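You operate a simulated robot arm through the tools that you are given. There is no shell and no other tool.

Carry out the task below with a simulated robot arm. There is one attempt and no reset: what you move stays moved.

JOB
Rub the crust off the plaster block and set the spare clay lump on it to stiffen.
Fine: lay the block in the work nest first; use the spare sponge and put it back; the lump sits in the middle; don't drop the plaster block. What is to be rubbed or washed off counts as gone when no trace of it is left.

It is judged by the outcome, as a careful person would: the job done as asked, and still so three seconds after it is handed in. It fails if anything else is knocked over, pushed out of place, dropped, spilled or broken.

ROBOT AND FRAMES
A 7-joint arm with a three-finger gripper, fixed in place. Base frame: the origin is at the foot of the arm, x ahead of it, y to its left, z up; the work surface is at about z = 80. Units: cm, rad, N and s.
Its first joint turns from -2.897 to 2.897 rad. Payload 2.69 kg.
Tool frame: the origin (TCP) lies between the finger pads and is the grasp point; the fingertips stand 3 cm ahead of it; z points along the fingers, y is the line along which they close. Largest opening 12.8 cm; the body of the gripper starts 11.7 cm behind the TCP.
Orientation is that of the tool frame in the base frame, as a unit quaternion [w, x, y, z]. With the fingers straight down and closing along the base's y, the tool's x points along the base's -x, its y along +y and its z along -z.

CONTROLS
- The arm moves only by the tool send_rows. Its argument "targets" is a list of rows, each a list of 7 numbers: the shift along the base's x, y, z in units of 20 mm (1.0 is 20 mm), then the turn, a rotation vector about the base's x, y, z in units of 6 degrees (1.0 is 6 degrees), then the finger opening in cm, from 0 to 12.8. In form: [[x, y, z, ax, ay, az, grip], ...]. A call has 1 to 20 rows; each row shifts and turns the commanded pose from where the row before left it. A call with a number of a shift or a turn outside -1 to 1 is refused whole. Rows are played at 5 a second. More than 5 cm and 0.15 rad between two rows, or a gripper value outside its range, and nothing of the call is played. Where a pose cannot be reached the arm comes as near as it can. A force on the tool above 40 N (or 10 N above the force at the start of the call, whichever is more), or a blocked arm, ends the call early, and 0.2 s more pass. Each finger halts on what it meets, pressing with about 40 N; the grip force reading is that of the motor and also rises with nothing between the fingers. The clock runs only during rows and for 0.2 s after the last one: add rows that do not move to give the fingers time. It gives the time, the measured TCP pose, the force on the tool (base axes), the opening and the grip force at its end, in the units of the frame above (readings bear some noise), with the torque about the TCP (base axes, N m) and any sound that the robot's microphone picked up.
- Cameras (640 x 400 px; columns grow to the right, rows downward): "scene" is fixed at [38.58, 49.95, 155.98]; the picture's right is [-0.69, -0.72, 0.00], its down [-0.66, 0.64, -0.39] and it looks along [0.28, -0.27, -0.92] (base axes); focal length 321 px, centre (320, 200). "wrist" rides on the gripper at [5.8, 5.4, -13.1] in the tool frame; the picture's right is [-0.68, 0.74, 0.00], its down [-0.62, -0.57, -0.55] and it looks along [-0.40, -0.37, 0.84] (tool axes); focal length 234 px, centre (320, 200). There is no depth. A picture from a camera that has moved, and an enlarged one, comes with that camera's place and axes in the base frame and with its lens. The place of the scene camera against the robot may be out by one fixed shift of up to 1.8 cm in any direction.
- capture(camera): a new picture of that camera. It takes no simulated time.
- lift_body(by): slides the trunk up (or, below 0, down) by that many cm; the arm rides with it, the base frame stays. It gives what a move gives, with no picture.
- enlarge(camera, box): a new picture of the part [left, top, right, bottom] of that camera's present view, enlarged. It takes no simulated time.
- close_job(): hands the job in; it is judged then, once.

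Places have to be worked out from the pictures, the camera data and where the tool is seen. Open the gripper and draw the arm clear of the work before you hand the job in, unless the task says otherwise.

The tools are called after ">>>" as name(argument=value, ...) on one line, values as JSON. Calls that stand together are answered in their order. send_rows: Moves the arm, as the interface text tells. Its arguments: {"type":"object","properties":{"targets":{"type":"array"}},"required":["targets"]} The other tools are called the same way: lift_body (by) slides the trunk up or down; capture (camera) takes a picture; enlarge (camera, box) takes an enlarged picture of a part of a camera's view; close_job () hands the job in.

At the start:

```text
time_s: 0.0
tool_pos: [65.93, 22.84, 107.09]
ee_rot: [0.0, 0.0, 1.0, 0.0]
contact_force: [-0.7, -0.3, 0.6]
wrist_torque: [-0.02, 0.01, 0.01]
gripper_width: 12.8
grip_force: 0.0
trunk travel left (down, up): [-15.0, 20.0]
```

scene: 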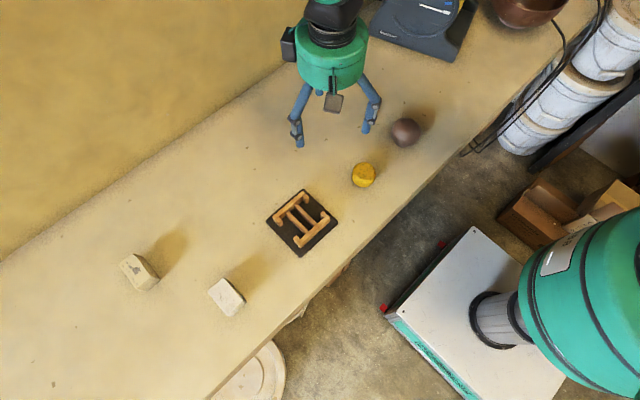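
wrist: 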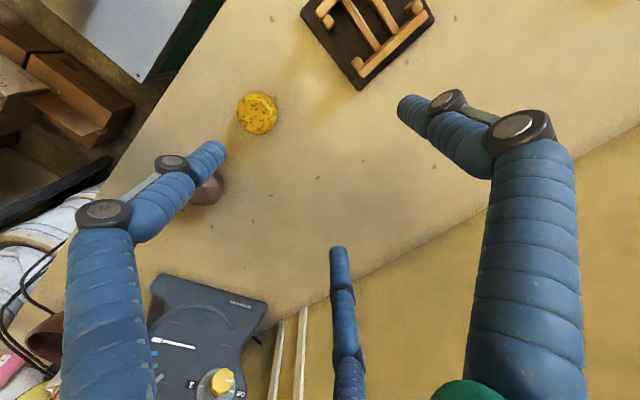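

I start by looking closely at the objects on the bench: a nest, a yellow sponge, a clay ball and two pale blocks.

>>> enlarge(camera="scene", box=[100, 230, 260, 330])

>>> enlarge(camera="scene", box=[250, 100, 442, 270])

>>> enlarge(camera="scene", box=[360, 0, 640, 175])

>>> enlarge(camera="scene", box=[180, 300, 340, 400])

```text
4.00 times, centred on (180, 280) of scene
camera zoom: at [38.58, 49.95, 155.98], right [-0.69, -0.72, 0.0], down [-0.66, 0.64, -0.39], along [0.28, -0.27, -0.92], focal length 1283 px, centre (880, -120)
```

zoom: 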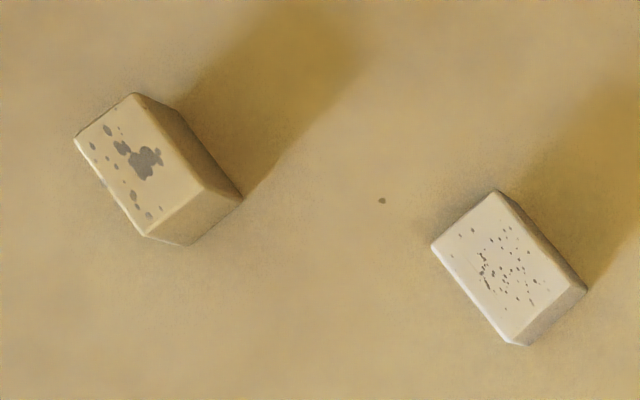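

```text
2.35 times, centred on (346, 185) of scene
camera zoom: at [38.58, 49.95, 155.98], right [-0.69, -0.72, 0.0], down [-0.66, 0.64, -0.39], along [0.28, -0.27, -0.92], focal length 755 px, centre (259, 235)
```

zoom: 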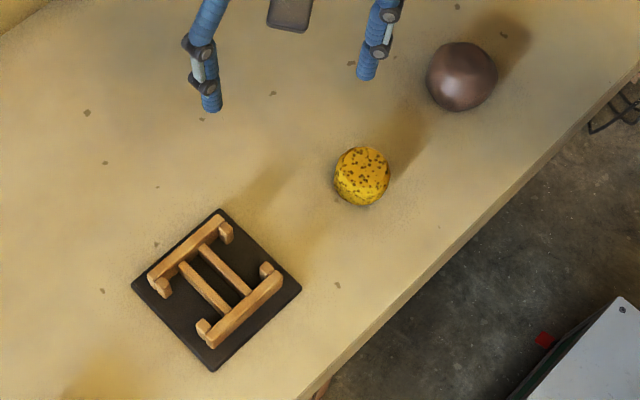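

```text
2.29 times, centred on (500, 88) of scene
camera zoom: at [38.58, 49.95, 155.98], right [-0.69, -0.72, 0.0], down [-0.66, 0.64, -0.39], along [0.28, -0.27, -0.92], focal length 733 px, centre (-91, 457)
```

zoom: 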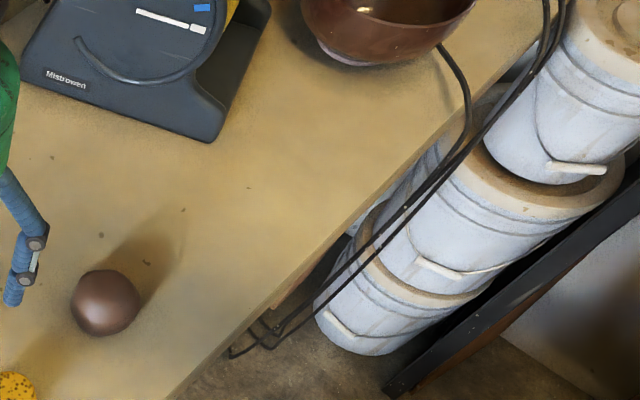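

```text
4.00 times, centred on (260, 350) of scene
camera zoom: at [38.58, 49.95, 155.98], right [-0.69, -0.72, 0.0], down [-0.66, 0.64, -0.39], along [0.28, -0.27, -0.92], focal length 1283 px, centre (560, -400)
```

zoom: 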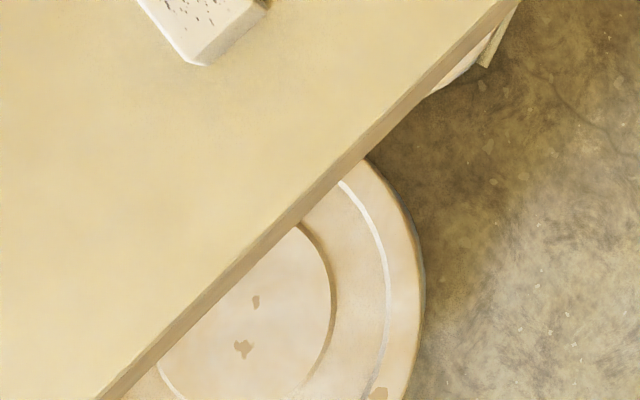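

The left block shows grey blotches and the right one fine specks, so I need to know which is the crusted plaster. I move the wrist camera over them from a height, with the tool yawed 90°.

>>> send_rows(targets=[[0, 0.9, 0, 0, 0, 0.84, 12.8], [0, 0.9, 0, 0, 0, 0.84, 12.8], [0, 0.9, 0, 0, 0, 0.84, 12.8], [0, 0.9, 0, 0, 0, 0.84, 12.8], [0, 0.9, 0, 0, 0, 0.84, 12.8], [0, 0.9, 0, 0, 0, 0.84, 12.8], [0, 0.9, 0, 0, 0, 0.84, 12.8], [0, 0.9, 0, 0, 0, 0.84, 12.8], [0, 0.9, 0, 0, 0, 0.84, 12.8], [0, 0.9, 0, 0, 0, 0.84, 12.8], [0, 0.9, 0, 0, 0, 0.84, 12.8], [0, 0.9, 0, 0, 0, 0.84, 12.8], [-0.4, 0.9, 0, 0, 0, 0.84, 12.8], [-0.4, 0.9, 0, 0, 0, 0.84, 12.8], [-0.4, 0.9, 0, 0, 0, 0.84, 12.8], [-0.4, 0.9, 0, 0, 0, 0.84, 12.8], [-0.4, 0.9, 0, 0, 0, 0.84, 12.8], [-0.4, 0.9, 0, 0, 0, 0.72, 12.8]])

>>> capture(camera="wrist")

>>> capture(camera="scene")

```text
time_s: 3.8
tool_pos: [61.2, 55.34, 107.1]
ee_rot: [-0.001, 0.707, -0.707, 0.0]
contact_force: [0.3, 0.2, 0.6]
wrist_torque: [0.03, 0.0, -0.02]
gripper_width: 12.77
grip_force: 0.2
trunk travel left (down, up): [-15.0, 20.0]
```

```text
taken
camera wrist: at [55.96, 49.48, 120.09], right [-0.74, 0.68, 0.0], down [0.57, 0.62, 0.55], along [0.37, 0.4, -0.84], focal length 234 px, centre (320, 200)
```

wrist: 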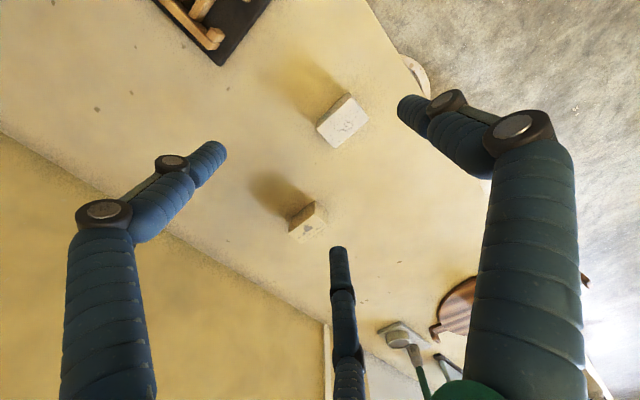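

```text
taken
```

scene: 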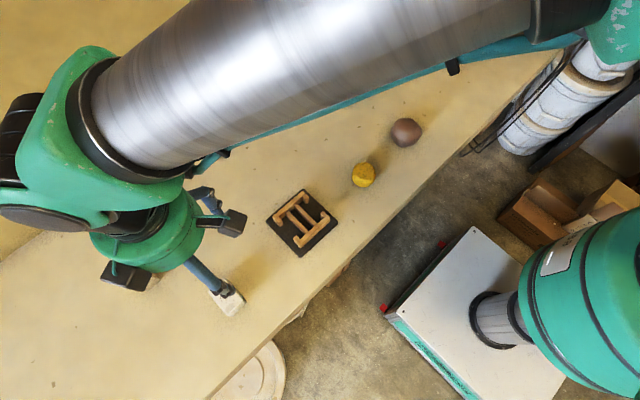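

>>> enlarge(camera="wrist", box=[240, 80, 400, 260])

>>> enlarge(camera="wrist", box=[360, 260, 500, 380])

```text
2.22 times, centred on (320, 170) of wrist
camera zoom: at [55.96, 49.48, 120.09], right [-0.74, 0.68, 0.0], down [0.57, 0.62, 0.55], along [0.37, 0.4, -0.84], focal length 520 px, centre (320, 267)
```

zoom: 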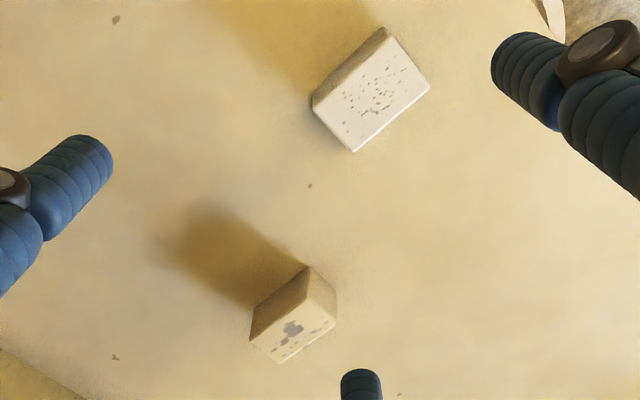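

```text
3.33 times, centred on (430, 320) of wrist
camera zoom: at [55.96, 49.48, 120.09], right [-0.74, 0.68, 0.0], down [0.57, 0.62, 0.55], along [0.37, 0.4, -0.84], focal length 781 px, centre (-47, -200)
```

zoom: 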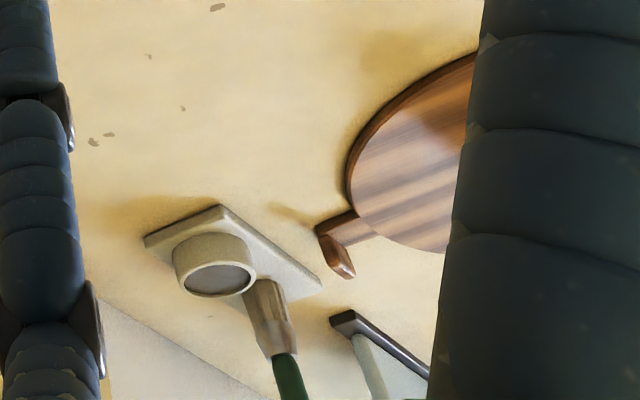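

The scene camera seems off by about (+1.5, −1) cm against the wrist camera; block B is near (59.6, 58.3) and block A near (77, 68.6). I drop closer to B to see what its specks are.

>>> send_rows(targets=[[-0.48, -0.17, -0.9, 0, 0, 0, 12.8], [-0.48, -0.17, -0.9, 0, 0, 0, 12.8], [-0.48, -0.17, -0.9, 0, 0, 0, 12.8], [-0.48, -0.17, -0.9, 0, 0, 0, 12.8], [-0.48, -0.17, -0.9, 0, 0, 0, 12.8], [-0.48, -0.17, -0.9, 0, 0, 0, 12.8], [-0.48, -0.17, -0.9, 0, 0, 0, 12.8], [0, 0, 0, 0, 0, 0, 12.8]])

>>> capture(camera="wrist")

>>> enlarge(camera="wrist", box=[240, 120, 400, 280])

```text
time_s: 5.6
tool_pos: [54.39, 52.86, 94.2]
ee_rot: [0.0, 0.707, -0.707, 0.001]
contact_force: [-0.2, 0.6, 0.3]
wrist_torque: [-0.03, 0.02, -0.03]
gripper_width: 12.81
grip_force: 0.0
trunk travel left (down, up): [-15.0, 20.0]
```

```text
taken
camera wrist: at [49.1, 47.12, 107.28], right [-0.74, 0.68, 0.0], down [0.57, 0.62, 0.55], along [0.37, 0.4, -0.84], focal length 234 px, centre (320, 200)
```

wrist: 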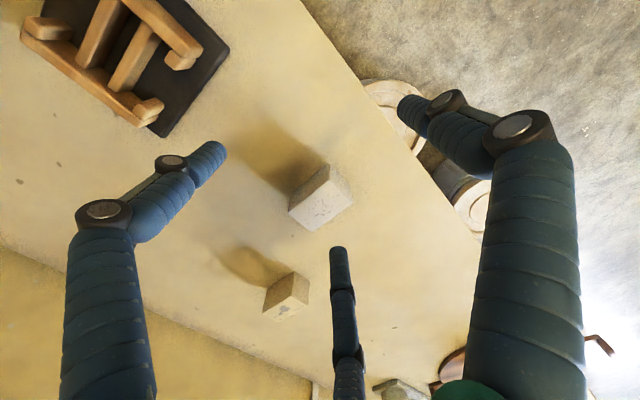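

```text
2.50 times, centred on (320, 200) of wrist
camera zoom: at [49.1, 47.12, 107.28], right [-0.74, 0.68, 0.0], down [0.57, 0.62, 0.55], along [0.37, 0.4, -0.84], focal length 585 px, centre (320, 200)
```

zoom: 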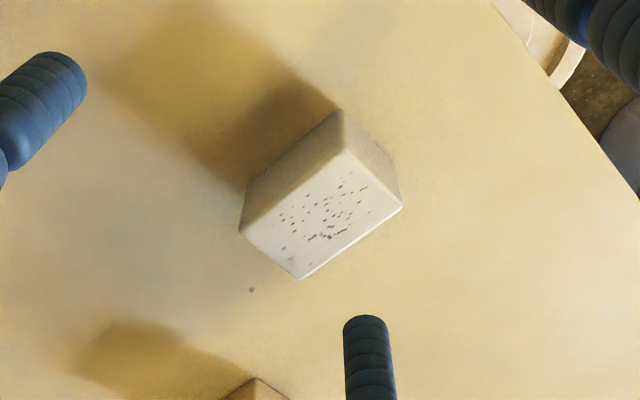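

I zoom in harder on B's top, and on A, to compare the marks.

>>> enlarge(camera="wrist", box=[280, 160, 360, 235])

>>> enlarge(camera="wrist", box=[255, 265, 319, 325])

>>> enlarge(camera="wrist", box=[0, 0, 240, 150])

```text
5.33 times, centred on (320, 198) of wrist
camera zoom: at [49.1, 47.12, 107.28], right [-0.74, 0.68, 0.0], down [0.57, 0.62, 0.55], along [0.37, 0.4, -0.84], focal length 1249 px, centre (320, 213)
```

zoom: 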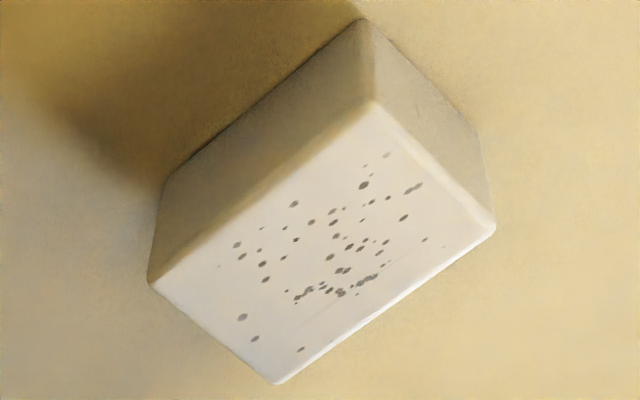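

```text
6.67 times, centred on (287, 295) of wrist
camera zoom: at [49.1, 47.12, 107.28], right [-0.74, 0.68, 0.0], down [0.57, 0.62, 0.55], along [0.37, 0.4, -0.84], focal length 1561 px, centre (540, -433)
```

zoom: 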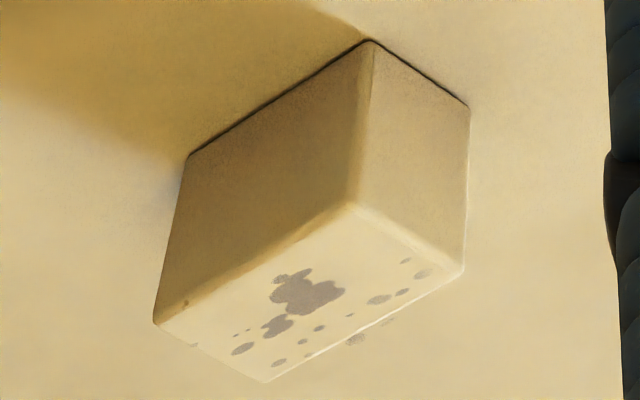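

```text
2.67 times, centred on (120, 75) of wrist
camera zoom: at [49.1, 47.12, 107.28], right [-0.74, 0.68, 0.0], down [0.57, 0.62, 0.55], along [0.37, 0.4, -0.84], focal length 624 px, centre (853, 533)
```

zoom: 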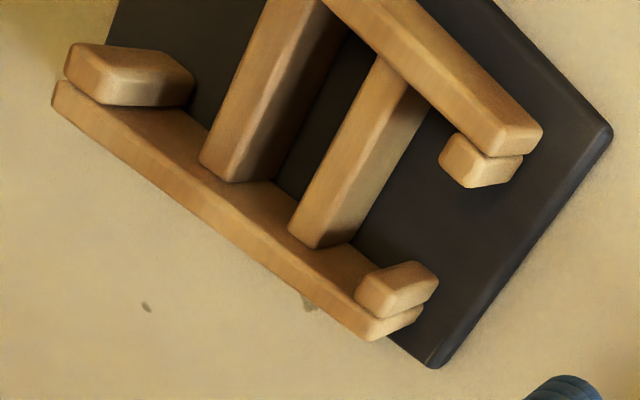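

B is white with fine crumbs, and A is a yellowish, taller block with stains and sits beyond reach. Before deciding I survey the right side for other sponges, lumps or blocks.

>>> send_rows(targets=[[-0.2, -1, 1, 0, 0, -0.75, 12.8], [-0.2, -1, 1, 0, 0, -0.75, 12.8], [-0.2, -1, 1, 0, 0, -0.75, 12.8], [-0.2, -1, 1, 0, 0, -0.75, 12.8], [-0.2, -1, 1, 0, 0, -0.75, 12.8], [-0.2, -1, 1, 0, 0, -0.75, 12.8], [-0.2, -1, 1, 0, 0, -0.75, 12.8], [-0.2, -1, 0, 0, 0, -0.75, 12.8], [-0.2, -1, 0, 0, 0, -0.75, 12.8], [-0.2, -1, 0, 0, 0, -0.75, 12.8], [-0.2, -1, 0, 0, 0, -0.75, 12.8], [-0.2, -1, 0, 0, 0, -0.75, 12.8], [-0.2, -1, 0, 0, 0, -0.75, 12.8], [-0.2, -1, 0, 0, 0, -0.75, 12.8], [-0.2, -1, 0, 0, 0, -0.75, 12.8], [-0.2, -1, 0, 0, 0, -0.75, 12.8], [-0.2, -1, 0, 0, 0, -0.75, 12.8], [-0.2, -1, 0, 0, 0, -0.75, 12.8], [-0.2, -1, 0, 0, 0, -0.75, 12.8], [-0.2, -1, 0, 0, 0, -0.75, 12.8]])

>>> capture(camera="wrist")

>>> enlarge(camera="scene", box=[204, 274, 252, 320])

>>> enlarge(camera="scene", box=[114, 248, 166, 296])

>>> enlarge(camera="scene", box=[262, 184, 342, 262])

```text
time_s: 9.8
tool_pos: [46.43, 12.88, 108.41]
ee_rot: [0.0, 0.001, 1.0, 0.001]
contact_force: [0.8, 0.1, 1.2]
wrist_torque: [-0.01, 0.04, -0.04]
gripper_width: 12.82
grip_force: 0.1
trunk travel left (down, up): [-15.0, 20.0]
```

```text
taken
camera wrist: at [40.74, 18.27, 121.4], right [0.68, 0.73, 0.0], down [0.61, -0.57, 0.55], along [0.4, -0.37, -0.84], focal length 234 px, centre (320, 200)
```

wrist: 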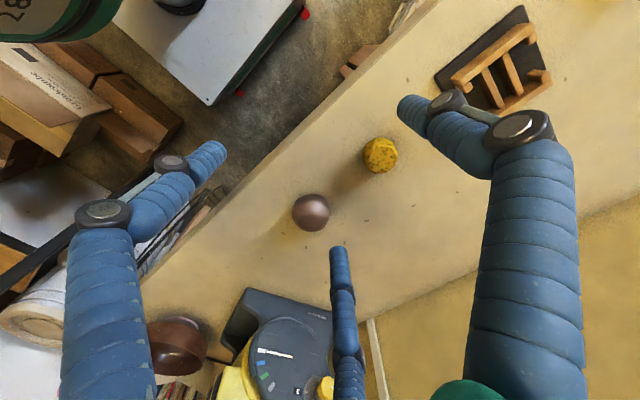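

```text
8.70 times, centred on (228, 297) of scene
camera zoom: at [38.58, 49.95, 155.98], right [-0.69, -0.72, 0.0], down [-0.66, 0.64, -0.39], along [0.28, -0.27, -0.92], focal length 2789 px, centre (1120, -644)
```

zoom: 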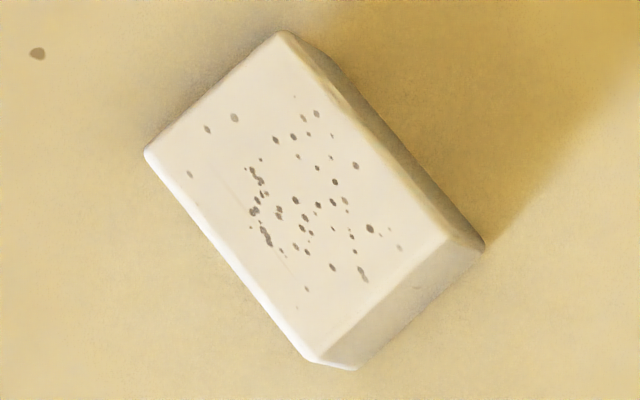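

```text
8.33 times, centred on (140, 272) of scene
camera zoom: at [38.58, 49.95, 155.98], right [-0.69, -0.72, 0.0], down [-0.66, 0.64, -0.39], along [0.28, -0.27, -0.92], focal length 2673 px, centre (1820, -400)
```

zoom: 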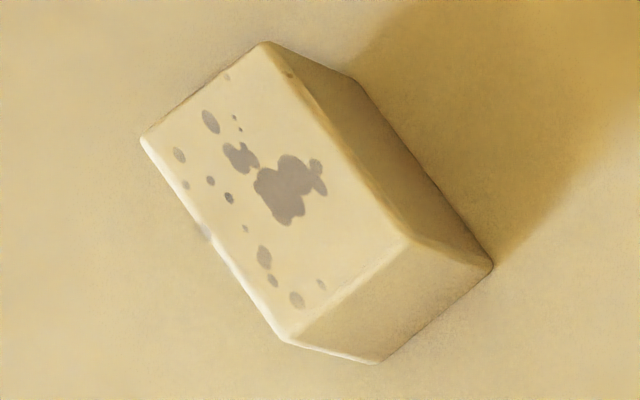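

```text
5.13 times, centred on (302, 223) of scene
camera zoom: at [38.58, 49.95, 155.98], right [-0.69, -0.72, 0.0], down [-0.66, 0.64, -0.39], along [0.28, -0.27, -0.92], focal length 1645 px, centre (412, 82)
```

zoom: 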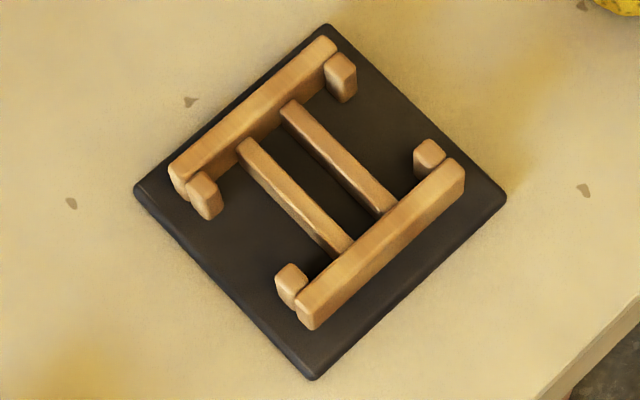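

The only sponge is the yellow one near (59, 15) and the only lump is the brown ball near (60, −3). White block B (about 6.6 × 4.2 × 5 cm, axis-aligned) is the plaster one within reach. Now I view the nest in detail to work out its pocket.

>>> enlarge(camera="scene", box=[276, 186, 330, 226])

>>> enlarge(camera="scene", box=[290, 208, 344, 248])

>>> enlarge(camera="wrist", box=[280, 130, 410, 240])

>>> enlarge(camera="wrist", box=[430, 0, 558, 112])

```text
10.00 times, centred on (303, 206) of scene
camera zoom: at [38.58, 49.95, 155.98], right [-0.69, -0.72, 0.0], down [-0.66, 0.64, -0.39], along [0.28, -0.27, -0.92], focal length 3208 px, centre (490, 140)
```

zoom: 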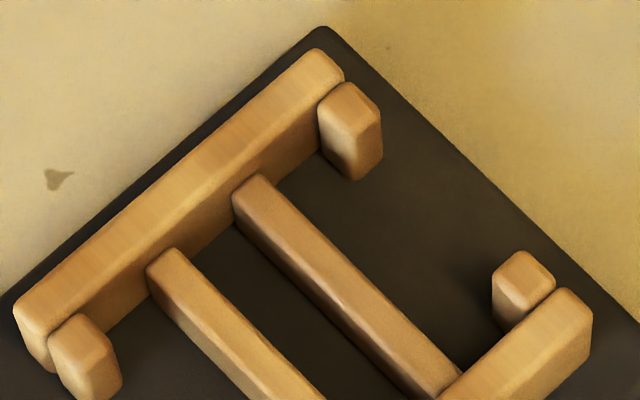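

```text
10.00 times, centred on (317, 228) of scene
camera zoom: at [38.58, 49.95, 155.98], right [-0.69, -0.72, 0.0], down [-0.66, 0.64, -0.39], along [0.28, -0.27, -0.92], focal length 3208 px, centre (350, -80)
```

zoom: 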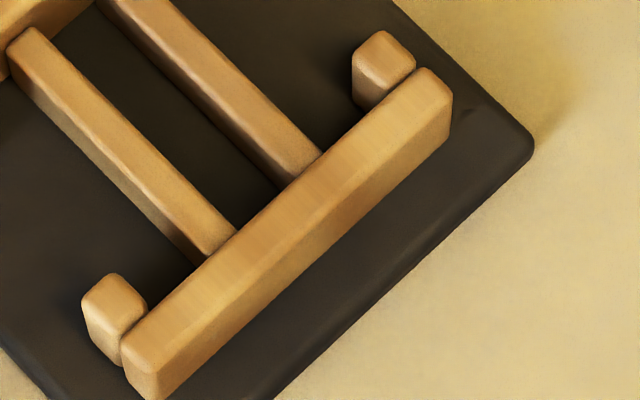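

```text
3.64 times, centred on (345, 185) of wrist
camera zoom: at [40.74, 18.27, 121.4], right [0.68, 0.73, 0.0], down [0.61, -0.57, 0.55], along [0.4, -0.37, -0.84], focal length 852 px, centre (229, 254)
```

zoom: 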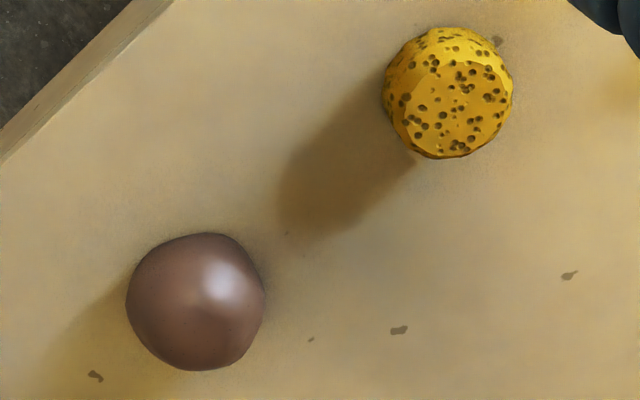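

```text
3.57 times, centred on (494, 56) of wrist
camera zoom: at [40.74, 18.27, 121.4], right [0.68, 0.73, 0.0], down [0.61, -0.57, 0.55], along [0.4, -0.37, -0.84], focal length 836 px, centre (-301, 714)
```

zoom: 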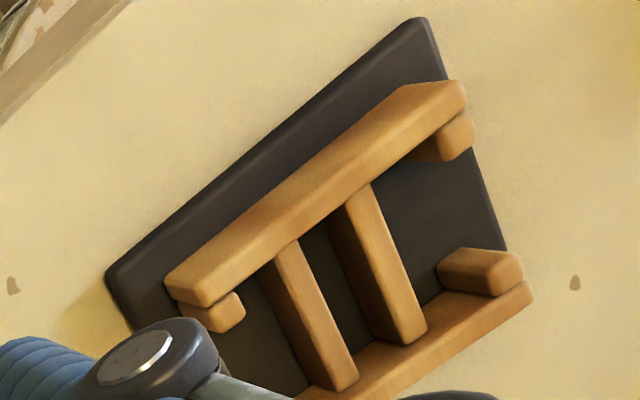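

Rails leave about 7.7 cm in x and lugs about 7.9 cm in y, so the block fits with its long side along x, resting on the two bars; the nest is (+2.2, −24.1) cm from B. Next I check the block's +x and +y faces for crust with the camera turned to the other side.

>>> send_rows(targets=[[0.35, 0.97, 0, 0, 0, -0.6, 12.8], [0.35, 0.97, 0, 0, 0, -0.6, 12.8], [0.35, 0.97, 0, 0, 0, -0.6, 12.8], [0.35, 0.97, 0, 0, 0, -0.6, 12.8], [0.35, 0.97, 0, 0, 0, -0.6, 12.8], [0.35, 0.97, 0, 0, 0, -0.6, 12.8], [0.35, 0.97, 0, 0, 0, -0.6, 12.8], [0.35, 0.97, 0, 0, 0, -0.6, 12.8], [0.35, 0.97, 0, 0, 0, -0.6, 12.8], [0.35, 0.97, 0, 0, 0, -0.6, 12.8], [0.35, 0.97, 0, 0, 0, -0.6, 12.8], [0.35, 0.97, 0, 0, 0, -0.6, 12.8], [0.35, 0.97, 0, 0, 0, -0.6, 12.8], [0.35, 0.97, 0, 0, 0, -0.6, 12.8], [0.35, 0.97, 0, 0, 0, -0.6, 12.8], [0.35, 0.97, 0, 0, 0, -0.6, 12.8], [0.35, 0.97, 0, 0, 0, -0.6, 12.8], [0.35, 0.97, 0, 0, 0, -0.6, 12.8], [0.35, 0.97, 0, 0, 0, -0.6, 12.8], [0.35, 0.97, 0, 0, 0, -0.6, 12.8]])

>>> send_rows(targets=[[0.35, 0.95, -0.6, 0, 0, -0.5, 12.8], [0.35, 0.95, -0.6, 0, 0, -0.5, 12.8], [0.35, 0.95, -0.6, 0, 0, -0.5, 12.8], [0.35, 0.95, -0.6, 0, 0, -0.5, 12.8], [0.35, 0.95, -0.6, 0, 0, -0.5, 12.8], [0.35, 0.95, -0.6, 0, 0, -0.5, 12.8], [0, 0, 0, 0, 0, 0, 12.8]])

>>> capture(camera="wrist")

```text
time_s: 14.0
tool_pos: [60.26, 51.6, 108.32]
ee_rot: [0.0, 0.589, 0.808, 0.0]
contact_force: [-0.4, -0.6, 0.1]
wrist_torque: [0.03, 0.01, 0.0]
gripper_width: 12.8
grip_force: 0.0
trunk travel left (down, up): [-15.0, 20.0]
```

```text
time_s: 15.6
tool_pos: [64.73, 62.97, 101.18]
ee_rot: [0.0, 0.708, 0.706, 0.0]
contact_force: [-0.3, 0.1, 0.0]
wrist_torque: [0.0, 0.03, -0.04]
gripper_width: 12.79
grip_force: 0.1
trunk travel left (down, up): [-15.0, 20.0]
```

```text
taken
camera wrist: at [70.12, 68.83, 114.23], right [0.74, -0.68, 0.0], down [-0.57, -0.61, 0.55], along [-0.37, -0.4, -0.84], focal length 234 px, centre (320, 200)
```

wrist: 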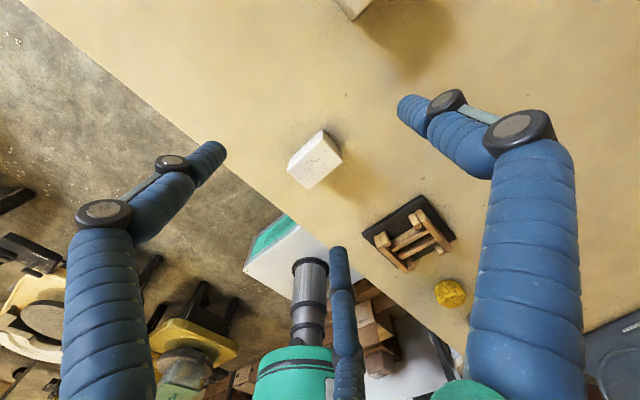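

>>> enlarge(camera="wrist", box=[280, 122, 350, 196])

>>> enlarge(camera="wrist", box=[355, 185, 465, 280])

>>> enlarge(camera="wrist", box=[320, 0, 400, 40])

```text
5.41 times, centred on (315, 159) of wrist
camera zoom: at [70.12, 68.83, 114.23], right [0.74, -0.68, 0.0], down [-0.57, -0.61, 0.55], along [-0.37, -0.4, -0.84], focal length 1266 px, centre (347, 422)
```

zoom: 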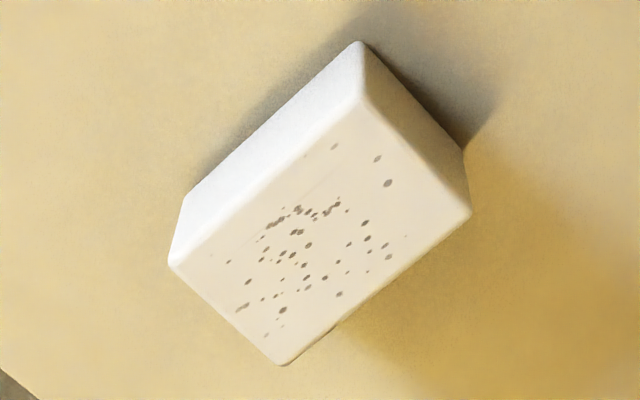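

```text
4.21 times, centred on (410, 232) of wrist
camera zoom: at [70.12, 68.83, 114.23], right [0.74, -0.68, 0.0], down [-0.57, -0.61, 0.55], along [-0.37, -0.4, -0.84], focal length 986 px, centre (-59, 63)
```

zoom: 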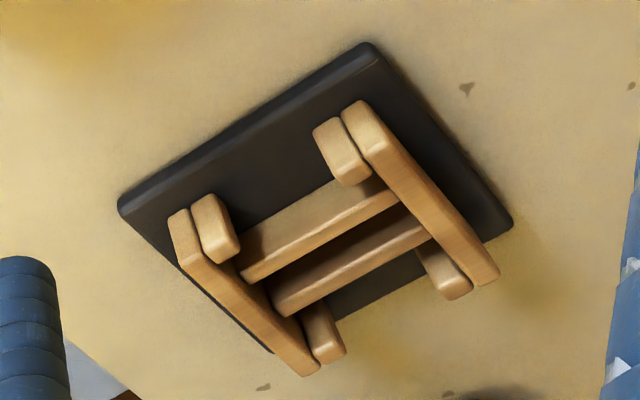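

```text
8.00 times, centred on (360, 20) of wrist
camera zoom: at [70.12, 68.83, 114.23], right [0.74, -0.68, 0.0], down [-0.57, -0.61, 0.55], along [-0.37, -0.4, -0.84], focal length 1873 px, centre (0, 1640)
```

zoom: 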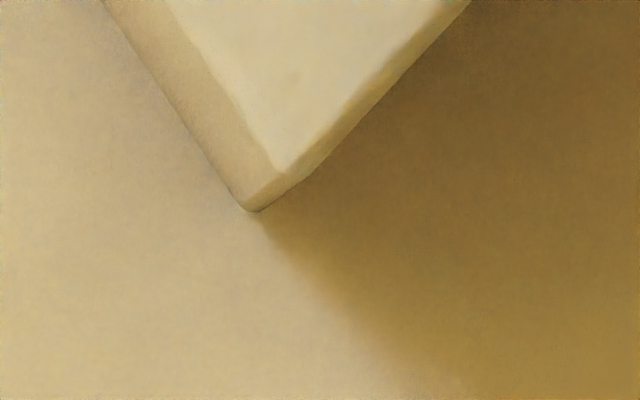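

The other faces of B are clean, so its crust is the speckle on top. Triangulation puts B at (60.15, 59.0), spanning z 80 to 84.6. I turn back to yaw 0 above it.

>>> send_rows(targets=[[-0.153, -0.132, 0, 0, 0, 1, 9], [-0.153, -0.132, 0, 0, 0, 1, 9], [-0.153, -0.132, 0, 0, 0, 1, 9], [-0.153, -0.132, 0, 0, 0, 1, 9], [-0.153, -0.132, 0, 0, 0, 1, 9], [-0.153, -0.132, 0, 0, 0, 1, 9], [-0.153, -0.132, 0, 0, 0, 1, 9], [-0.153, -0.132, 0, 0, 0, 1, 9], [-0.153, -0.132, 0, 0, 0, 1, 9], [-0.153, -0.132, 0, 0, 0, 1, 9], [-0.153, -0.132, 0, 0, 0, 1, 9], [-0.153, -0.132, 0, 0, 0, 1, 9], [-0.153, -0.132, 0, 0, 0, 1, 9], [-0.153, -0.132, 0, 0, 0, 1, 9], [-0.153, -0.132, 0, 0, 0, 1, 9], [0, 0, -1, 0, 0, 0, 9], [0, 0, -1, 0, 0, 0, 9], [0, 0, -1, 0, 0, 0, 9], [0, 0, 0, 0, 0, 0, 9]])

>>> capture(camera="wrist")

>>> capture(camera="scene")

```text
time_s: 19.6
tool_pos: [60.14, 59.15, 95.13]
ee_rot: [0.0, 0.0, 1.0, 0.0]
contact_force: [0.3, 0.1, 1.0]
wrist_torque: [-0.04, 0.01, -0.01]
gripper_width: 9.0
grip_force: 0.0
trunk travel left (down, up): [-15.0, 20.0]
```

```text
taken
camera wrist: at [54.26, 64.57, 108.24], right [0.68, 0.74, 0.0], down [0.62, -0.57, 0.55], along [0.4, -0.37, -0.84], focal length 234 px, centre (320, 200)
```

wrist: 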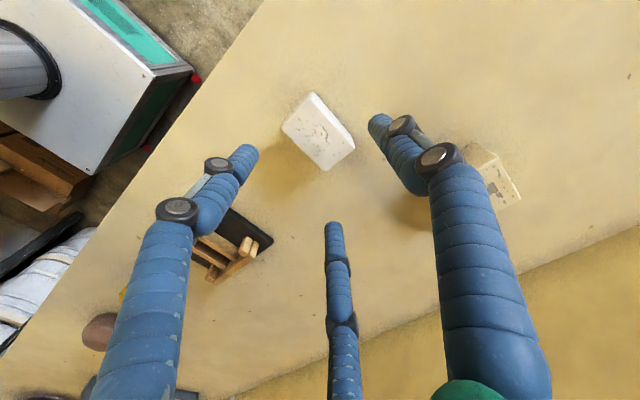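

```text
taken
```

scene: 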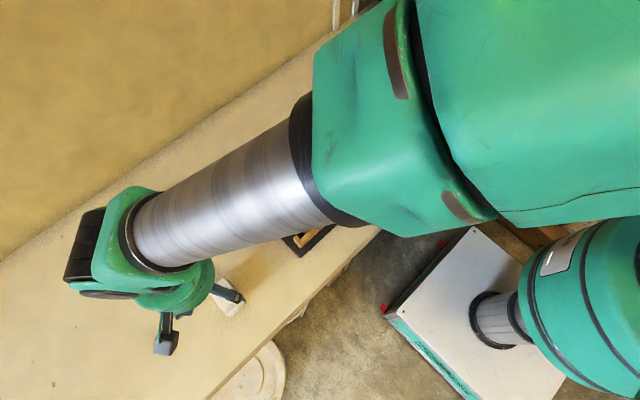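

Gripper opening 9 shows the fingers around the block; I measure the block's place precisely in this view before descending.

>>> enlarge(camera="wrist", box=[220, 80, 412, 200])

>>> enlarge(camera="scene", box=[140, 250, 268, 360])

```text
3.33 times, centred on (316, 140) of wrist
camera zoom: at [54.26, 64.57, 108.24], right [0.68, 0.74, 0.0], down [0.62, -0.57, 0.55], along [0.4, -0.37, -0.84], focal length 781 px, centre (333, 400)
```

zoom: 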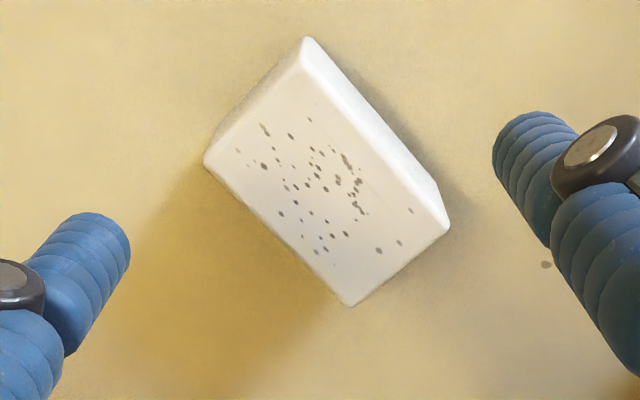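

```text
3.64 times, centred on (204, 305) of scene
camera zoom: at [38.58, 49.95, 155.98], right [-0.69, -0.72, 0.0], down [-0.66, 0.64, -0.39], along [0.28, -0.27, -0.92], focal length 1166 px, centre (742, -182)
```

zoom: 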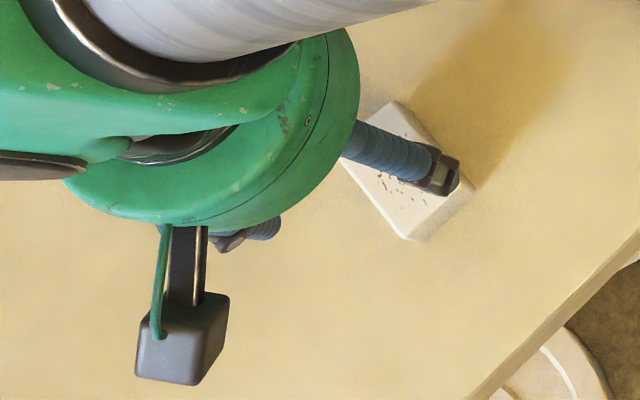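

Block B is centred at about (60.0, 59.05), nicely under the tool. The pictures show three finger-like limbs, so I open fully and come down to TCP z = 85, keeping the tips well above the table.

>>> send_rows(targets=[[0, 0, 0, 0, 0, 0, 12.8], [0, 0, 0, 0, 0, 0, 12.8], [-0.04, -0.05, -0.8, 0, 0, 0, 12.8], [0, 0, -0.8, 0, 0, 0, 12.8], [0, 0, -0.8, 0, 0, 0, 12.8], [0, 0, -0.8, 0, 0, 0, 12.8], [0, 0, -0.8, 0, 0, 0, 12.8], [0, 0, -0.6, 0, 0, 0, 12.8], [0, 0, -0.46, 0, 0, 0, 12.8], [0, 0, 0, 0, 0, 0, 12.8]])

>>> capture(camera="wrist")

>>> enlarge(camera="scene", box=[140, 250, 268, 360])

```text
time_s: 21.8
tool_pos: [59.79, 58.91, 85.04]
ee_rot: [0.001, 0.0, 1.0, 0.0]
contact_force: [0.6, 0.0, -0.1]
wrist_torque: [0.01, -0.01, 0.01]
gripper_width: 12.78
grip_force: 0.1
trunk travel left (down, up): [-15.0, 20.0]
```

```text
taken
camera wrist: at [54.05, 64.44, 98.11], right [0.68, 0.74, 0.0], down [0.62, -0.57, 0.55], along [0.4, -0.37, -0.84], focal length 234 px, centre (320, 200)
```

wrist: 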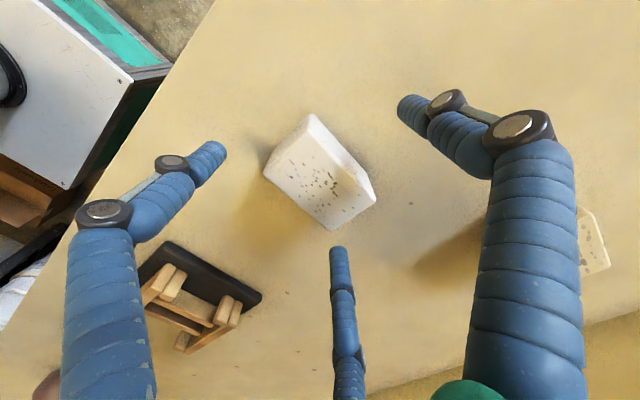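

```text
3.64 times, centred on (204, 305) of scene
camera zoom: at [38.58, 49.95, 155.98], right [-0.69, -0.72, 0.0], down [-0.66, 0.64, -0.39], along [0.28, -0.27, -0.92], focal length 1166 px, centre (742, -182)
```

zoom: 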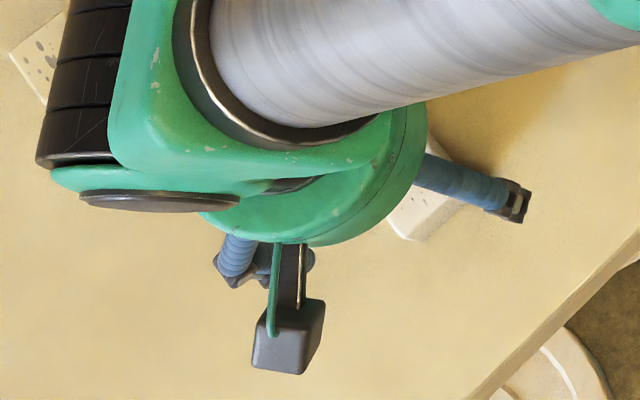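

The block sits between the fingers with no contact. I close in steps to 5.5 and look before gripping.

>>> send_rows(targets=[[0, 0, 0, 0, 0, 0, 10], [0, 0, 0, 0, 0, 0, 8.5], [0, 0, 0, 0, 0, 0, 7.5], [0, 0, 0, 0, 0, 0, 7]])

>>> capture(camera="wrist")

```text
time_s: 22.8
tool_pos: [59.83, 59.0, 85.13]
ee_rot: [0.0, 0.0, 1.0, 0.0]
contact_force: [-1.0, -0.6, -0.5]
wrist_torque: [0.0, 0.0, -0.01]
gripper_width: 7.02
grip_force: 0.1
trunk travel left (down, up): [-15.0, 20.0]
```

```text
taken
camera wrist: at [54.04, 64.43, 98.11], right [0.68, 0.74, 0.0], down [0.62, -0.57, 0.55], along [0.4, -0.37, -0.84], focal length 234 px, centre (320, 200)
```

wrist: 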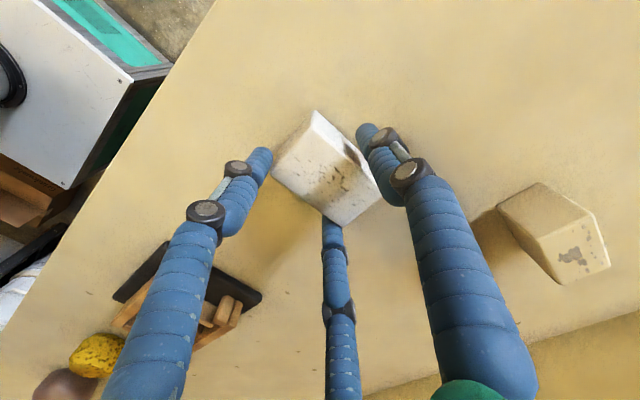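

>>> enlarge(camera="wrist", box=[240, 90, 432, 240])

```text
2.67 times, centred on (336, 165) of wrist
camera zoom: at [54.04, 64.43, 98.11], right [0.68, 0.74, 0.0], down [0.62, -0.57, 0.55], along [0.4, -0.37, -0.84], focal length 624 px, centre (277, 293)
```

zoom: 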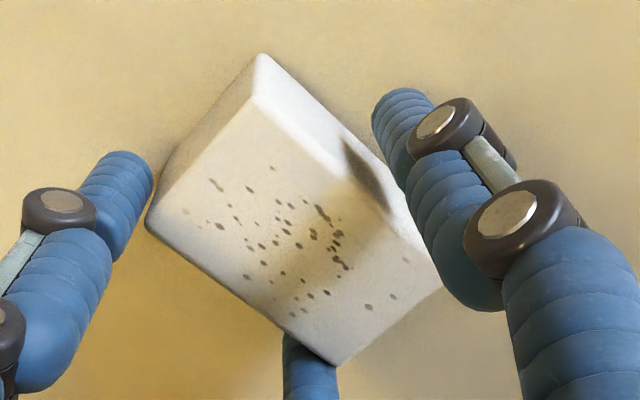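

>>> send_rows(targets=[[0, 0, 0, 0, 0, 0, 6], [0, 0, 0, 0, 0, 0, 6]])

>>> enlarge(camera="wrist", box=[240, 90, 432, 240])

```text
time_s: 23.4
tool_pos: [59.82, 59.07, 85.08]
ee_rot: [0.001, 0.0, 1.0, 0.0]
contact_force: [-1.1, 0.3, -0.6]
wrist_torque: [0.0, -0.02, -0.02]
gripper_width: 6.09
grip_force: 0.3
trunk travel left (down, up): [-15.0, 20.0]
```

```text
2.67 times, centred on (336, 165) of wrist
camera zoom: at [54.05, 64.43, 98.12], right [0.68, 0.74, 0.0], down [0.62, -0.57, 0.55], along [0.4, -0.37, -0.84], focal length 624 px, centre (277, 293)
```

zoom: 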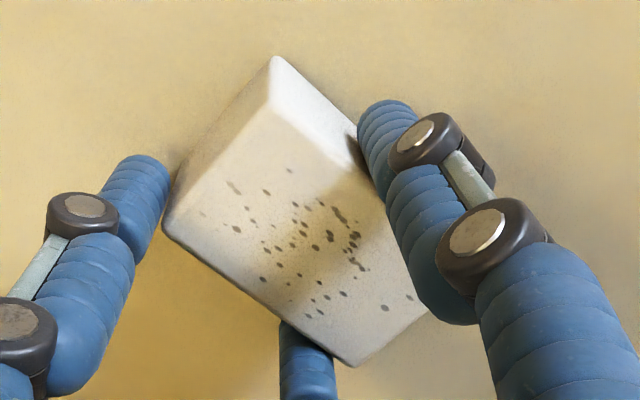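

The block is being centred by all three limbs: one on the +y face and two at the −y corners, so this is effectively a three-point grasp. I close fully and check the hold.

>>> send_rows(targets=[[0, 0, 0, 0, 0, 0, 5], [0, 0, 0, 0, 0, 0, 4], [0, 0, 0, 0, 0, 0, 3], [0, 0, 0, 0, 0, 0, 2], [0, 0, 0, 0, 0, 0, 2]])

>>> capture(camera="wrist")

>>> enlarge(camera="wrist", box=[240, 90, 432, 240])

>>> enlarge(camera="scene", box=[140, 250, 268, 360])

```text
time_s: 24.6
tool_pos: [59.74, 59.07, 85.1]
ee_rot: [0.0, 0.001, 1.0, 0.0]
contact_force: [1.9, -0.8, 2.9]
wrist_torque: [0.1, -0.2, -0.06]
gripper_width: 5.58
grip_force: 40.3
trunk travel left (down, up): [-15.0, 20.0]
```

```text
taken
camera wrist: at [54.06, 64.43, 98.15], right [0.68, 0.74, 0.0], down [0.62, -0.57, 0.55], along [0.4, -0.37, -0.84], focal length 234 px, centre (320, 200)
```

wrist: 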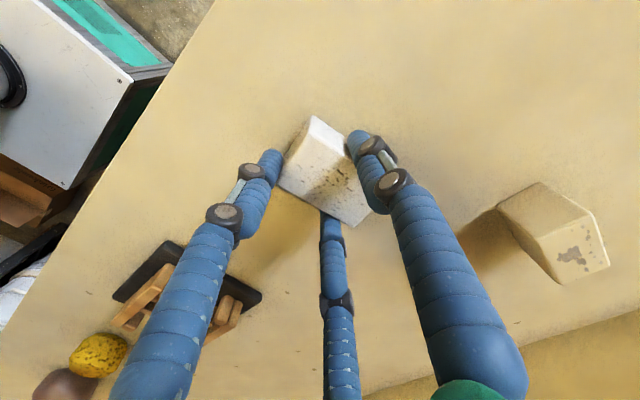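

```text
2.67 times, centred on (336, 165) of wrist
camera zoom: at [54.06, 64.43, 98.15], right [0.68, 0.74, 0.0], down [0.62, -0.57, 0.55], along [0.4, -0.37, -0.84], focal length 624 px, centre (277, 293)
```

zoom: 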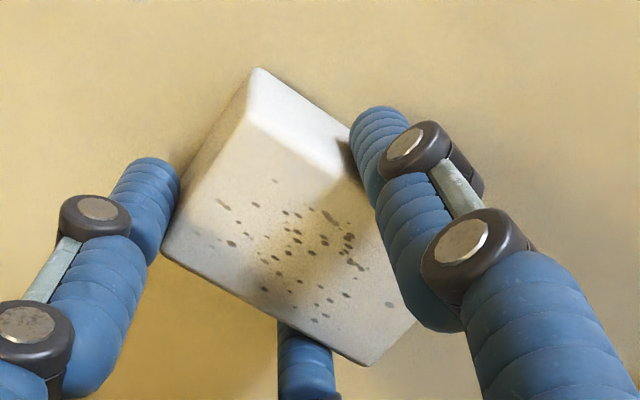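

```text
3.64 times, centred on (204, 305) of scene
camera zoom: at [38.58, 49.95, 155.98], right [-0.69, -0.72, 0.0], down [-0.66, 0.64, -0.39], along [0.28, -0.27, -0.92], focal length 1166 px, centre (742, -182)
```

zoom: 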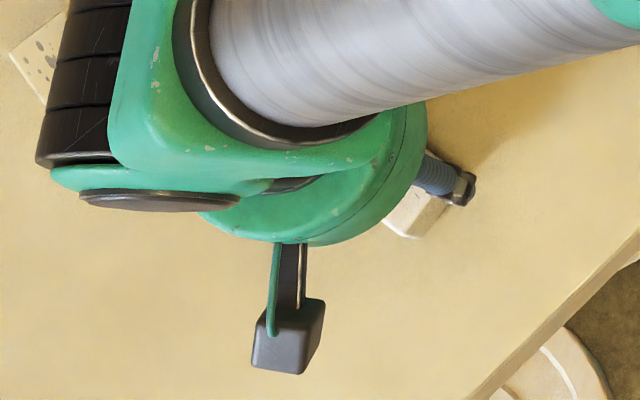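

The hold closed at 5.6 cm but twisted the block about 13°, which is a poor grasp. I release, back up, and will regrasp with the tool turned so two limbs squeeze the long faces and the third touches a short end.

>>> send_rows(targets=[[0, 0, 0, 0, 0, 0, 6.5], [0, 0, 0, 0, 0, 0, 8], [0, 0, 0, 0, 0, 0, 10], [0, 0, 0, 0, 0, 0, 12.8], [0, 0, 0, 0, 0, 0, 12.8], [0, 0, 1, 0, 0, 0, 12.8], [0, 0, 1, 0, 0, 0, 12.8], [0, 0, 1, 0, 0, 0, 12.8], [0, 0, 1, 0, 0, 0, 12.8], [0, 0, 1, 0, 0, 0, 12.8], [0, 0, 0, 0, 0, 0, 12.8]])

>>> enlarge(camera="wrist", box=[220, 80, 412, 200])

>>> enlarge(camera="scene", box=[140, 250, 268, 360])

```text
time_s: 27.0
tool_pos: [59.9, 59.1, 95.21]
ee_rot: [0.0, 0.0, 1.0, 0.0]
contact_force: [-0.7, 0.5, 0.1]
wrist_torque: [0.01, 0.01, 0.01]
gripper_width: 12.82
grip_force: 0.1
trunk travel left (down, up): [-15.0, 20.0]
```

```text
3.33 times, centred on (316, 140) of wrist
camera zoom: at [54.16, 64.44, 108.2], right [0.68, 0.74, 0.0], down [0.62, -0.57, 0.55], along [0.4, -0.37, -0.84], focal length 781 px, centre (333, 400)
```

zoom: 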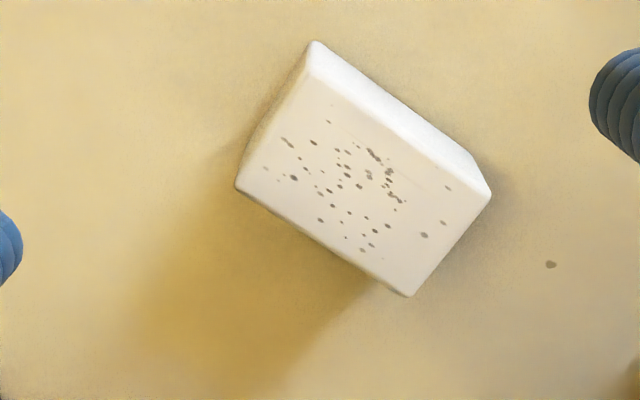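

```text
3.64 times, centred on (204, 305) of scene
camera zoom: at [38.58, 49.95, 155.98], right [-0.69, -0.72, 0.0], down [-0.66, 0.64, -0.39], along [0.28, -0.27, -0.92], focal length 1166 px, centre (742, -182)
```

zoom: 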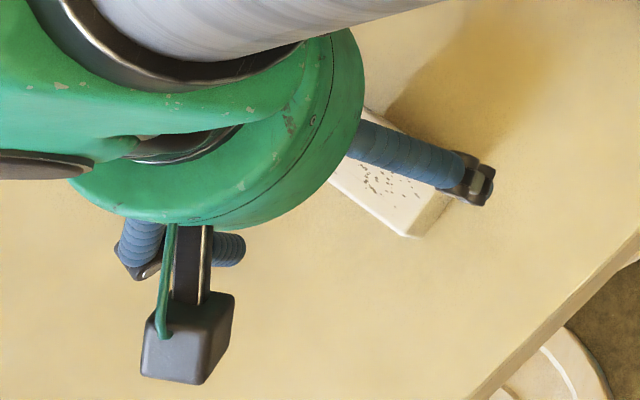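

The block is intact at about (60.7, 59.7), turned 14°. I yaw the tool −76° so the single limb faces the block's +x end and the pair faces its long sides.

>>> send_rows(targets=[[0.06, 0.03, 0, 0, 0, -0.975, 12.8], [0.06, 0.03, 0, 0, 0, -0.975, 12.8], [0.06, 0.03, 0, 0, 0, -0.975, 12.8], [0.06, 0.03, 0, 0, 0, -0.975, 12.8], [0.06, 0.03, 0, 0, 0, -0.975, 12.8], [0.06, 0.03, 0, 0, 0, -0.975, 12.8], [0.06, 0.03, 0, 0, 0, -0.975, 12.8], [0.06, 0.03, 0, 0, 0, -0.975, 12.8], [0.06, 0.03, 0, 0, 0, -0.975, 12.8], [0.06, 0.03, 0, 0, 0, -0.975, 12.8], [0.06, 0.03, 0, 0, 0, -0.975, 12.8], [0.06, 0.03, 0, 0, 0, -0.975, 12.8], [0.06, 0.03, 0, 0, 0, -0.975, 12.8], [0, 0, 0, 0, 0, 0, 12.8]])

>>> capture(camera="wrist")

>>> enlarge(camera="wrist", box=[220, 80, 412, 200])

```text
time_s: 30.0
tool_pos: [61.56, 59.87, 95.11]
ee_rot: [0.0, 0.616, 0.788, 0.0]
contact_force: [0.0, 0.0, 0.3]
wrist_torque: [0.01, -0.01, -0.02]
gripper_width: 12.83
grip_force: 0.0
trunk travel left (down, up): [-15.0, 20.0]
```

```text
taken
camera wrist: at [65.42, 66.79, 108.07], right [0.88, -0.48, 0.0], down [-0.4, -0.73, 0.55], along [-0.26, -0.48, -0.84], focal length 234 px, centre (320, 200)
```

wrist: 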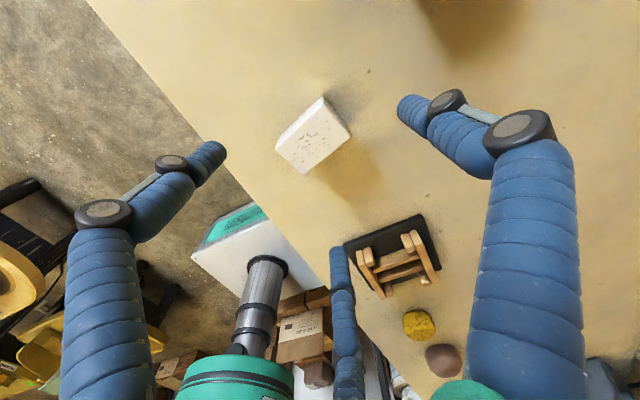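

```text
3.33 times, centred on (316, 140) of wrist
camera zoom: at [65.42, 66.79, 108.07], right [0.88, -0.48, 0.0], down [-0.4, -0.73, 0.55], along [-0.26, -0.48, -0.84], focal length 781 px, centre (333, 400)
```

zoom: 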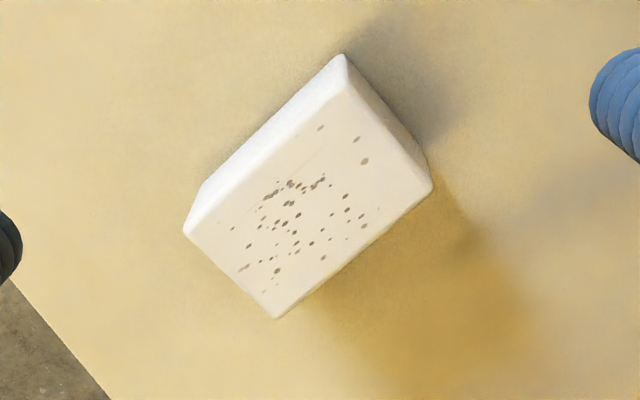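

The block is centred at (60.74, 59.6), yaw 13°, which lines up with the tool. I descend to z = 85.3 and close part-way.

>>> send_rows(targets=[[0, 0, -0.8, 0, 0, 0, 12.8], [0, 0, -0.8, 0, 0, 0, 12.8], [0, 0, -0.8, 0, 0, 0, 12.8], [0, 0, -0.8, 0, 0, 0, 12.8], [0, 0, -0.8, 0, 0, 0, 12.8], [0, 0, -0.5, 0, 0, 0, 12.8], [0, 0, -0.4, 0, 0, 0, 12.8], [0, 0, 0, 0, 0, 0, 10], [0, 0, 0, 0, 0, 0, 8.5], [0, 0, 0, 0, 0, 0, 7.5], [0, 0, 0, 0, 0, 0, 7]])

>>> capture(camera="wrist")

>>> enlarge(camera="wrist", box=[240, 90, 432, 240])

```text
time_s: 32.4
tool_pos: [61.53, 59.72, 85.28]
ee_rot: [0.001, 0.616, 0.788, 0.0]
contact_force: [0.1, 0.2, -0.2]
wrist_torque: [0.02, 0.04, -0.01]
gripper_width: 6.99
grip_force: 0.1
trunk travel left (down, up): [-15.0, 20.0]
```

```text
taken
camera wrist: at [65.39, 66.79, 98.4], right [0.88, -0.48, 0.0], down [-0.4, -0.73, 0.55], along [-0.26, -0.48, -0.84], focal length 234 px, centre (320, 200)
```

wrist: 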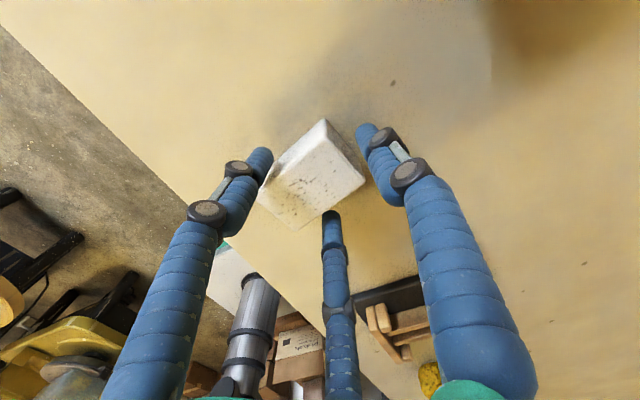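

```text
2.67 times, centred on (336, 165) of wrist
camera zoom: at [65.39, 66.79, 98.4], right [0.88, -0.48, 0.0], down [-0.4, -0.73, 0.55], along [-0.26, -0.48, -0.84], focal length 624 px, centre (277, 293)
```

zoom: 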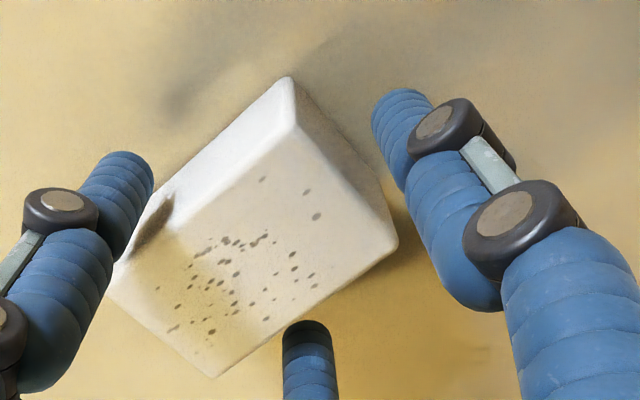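

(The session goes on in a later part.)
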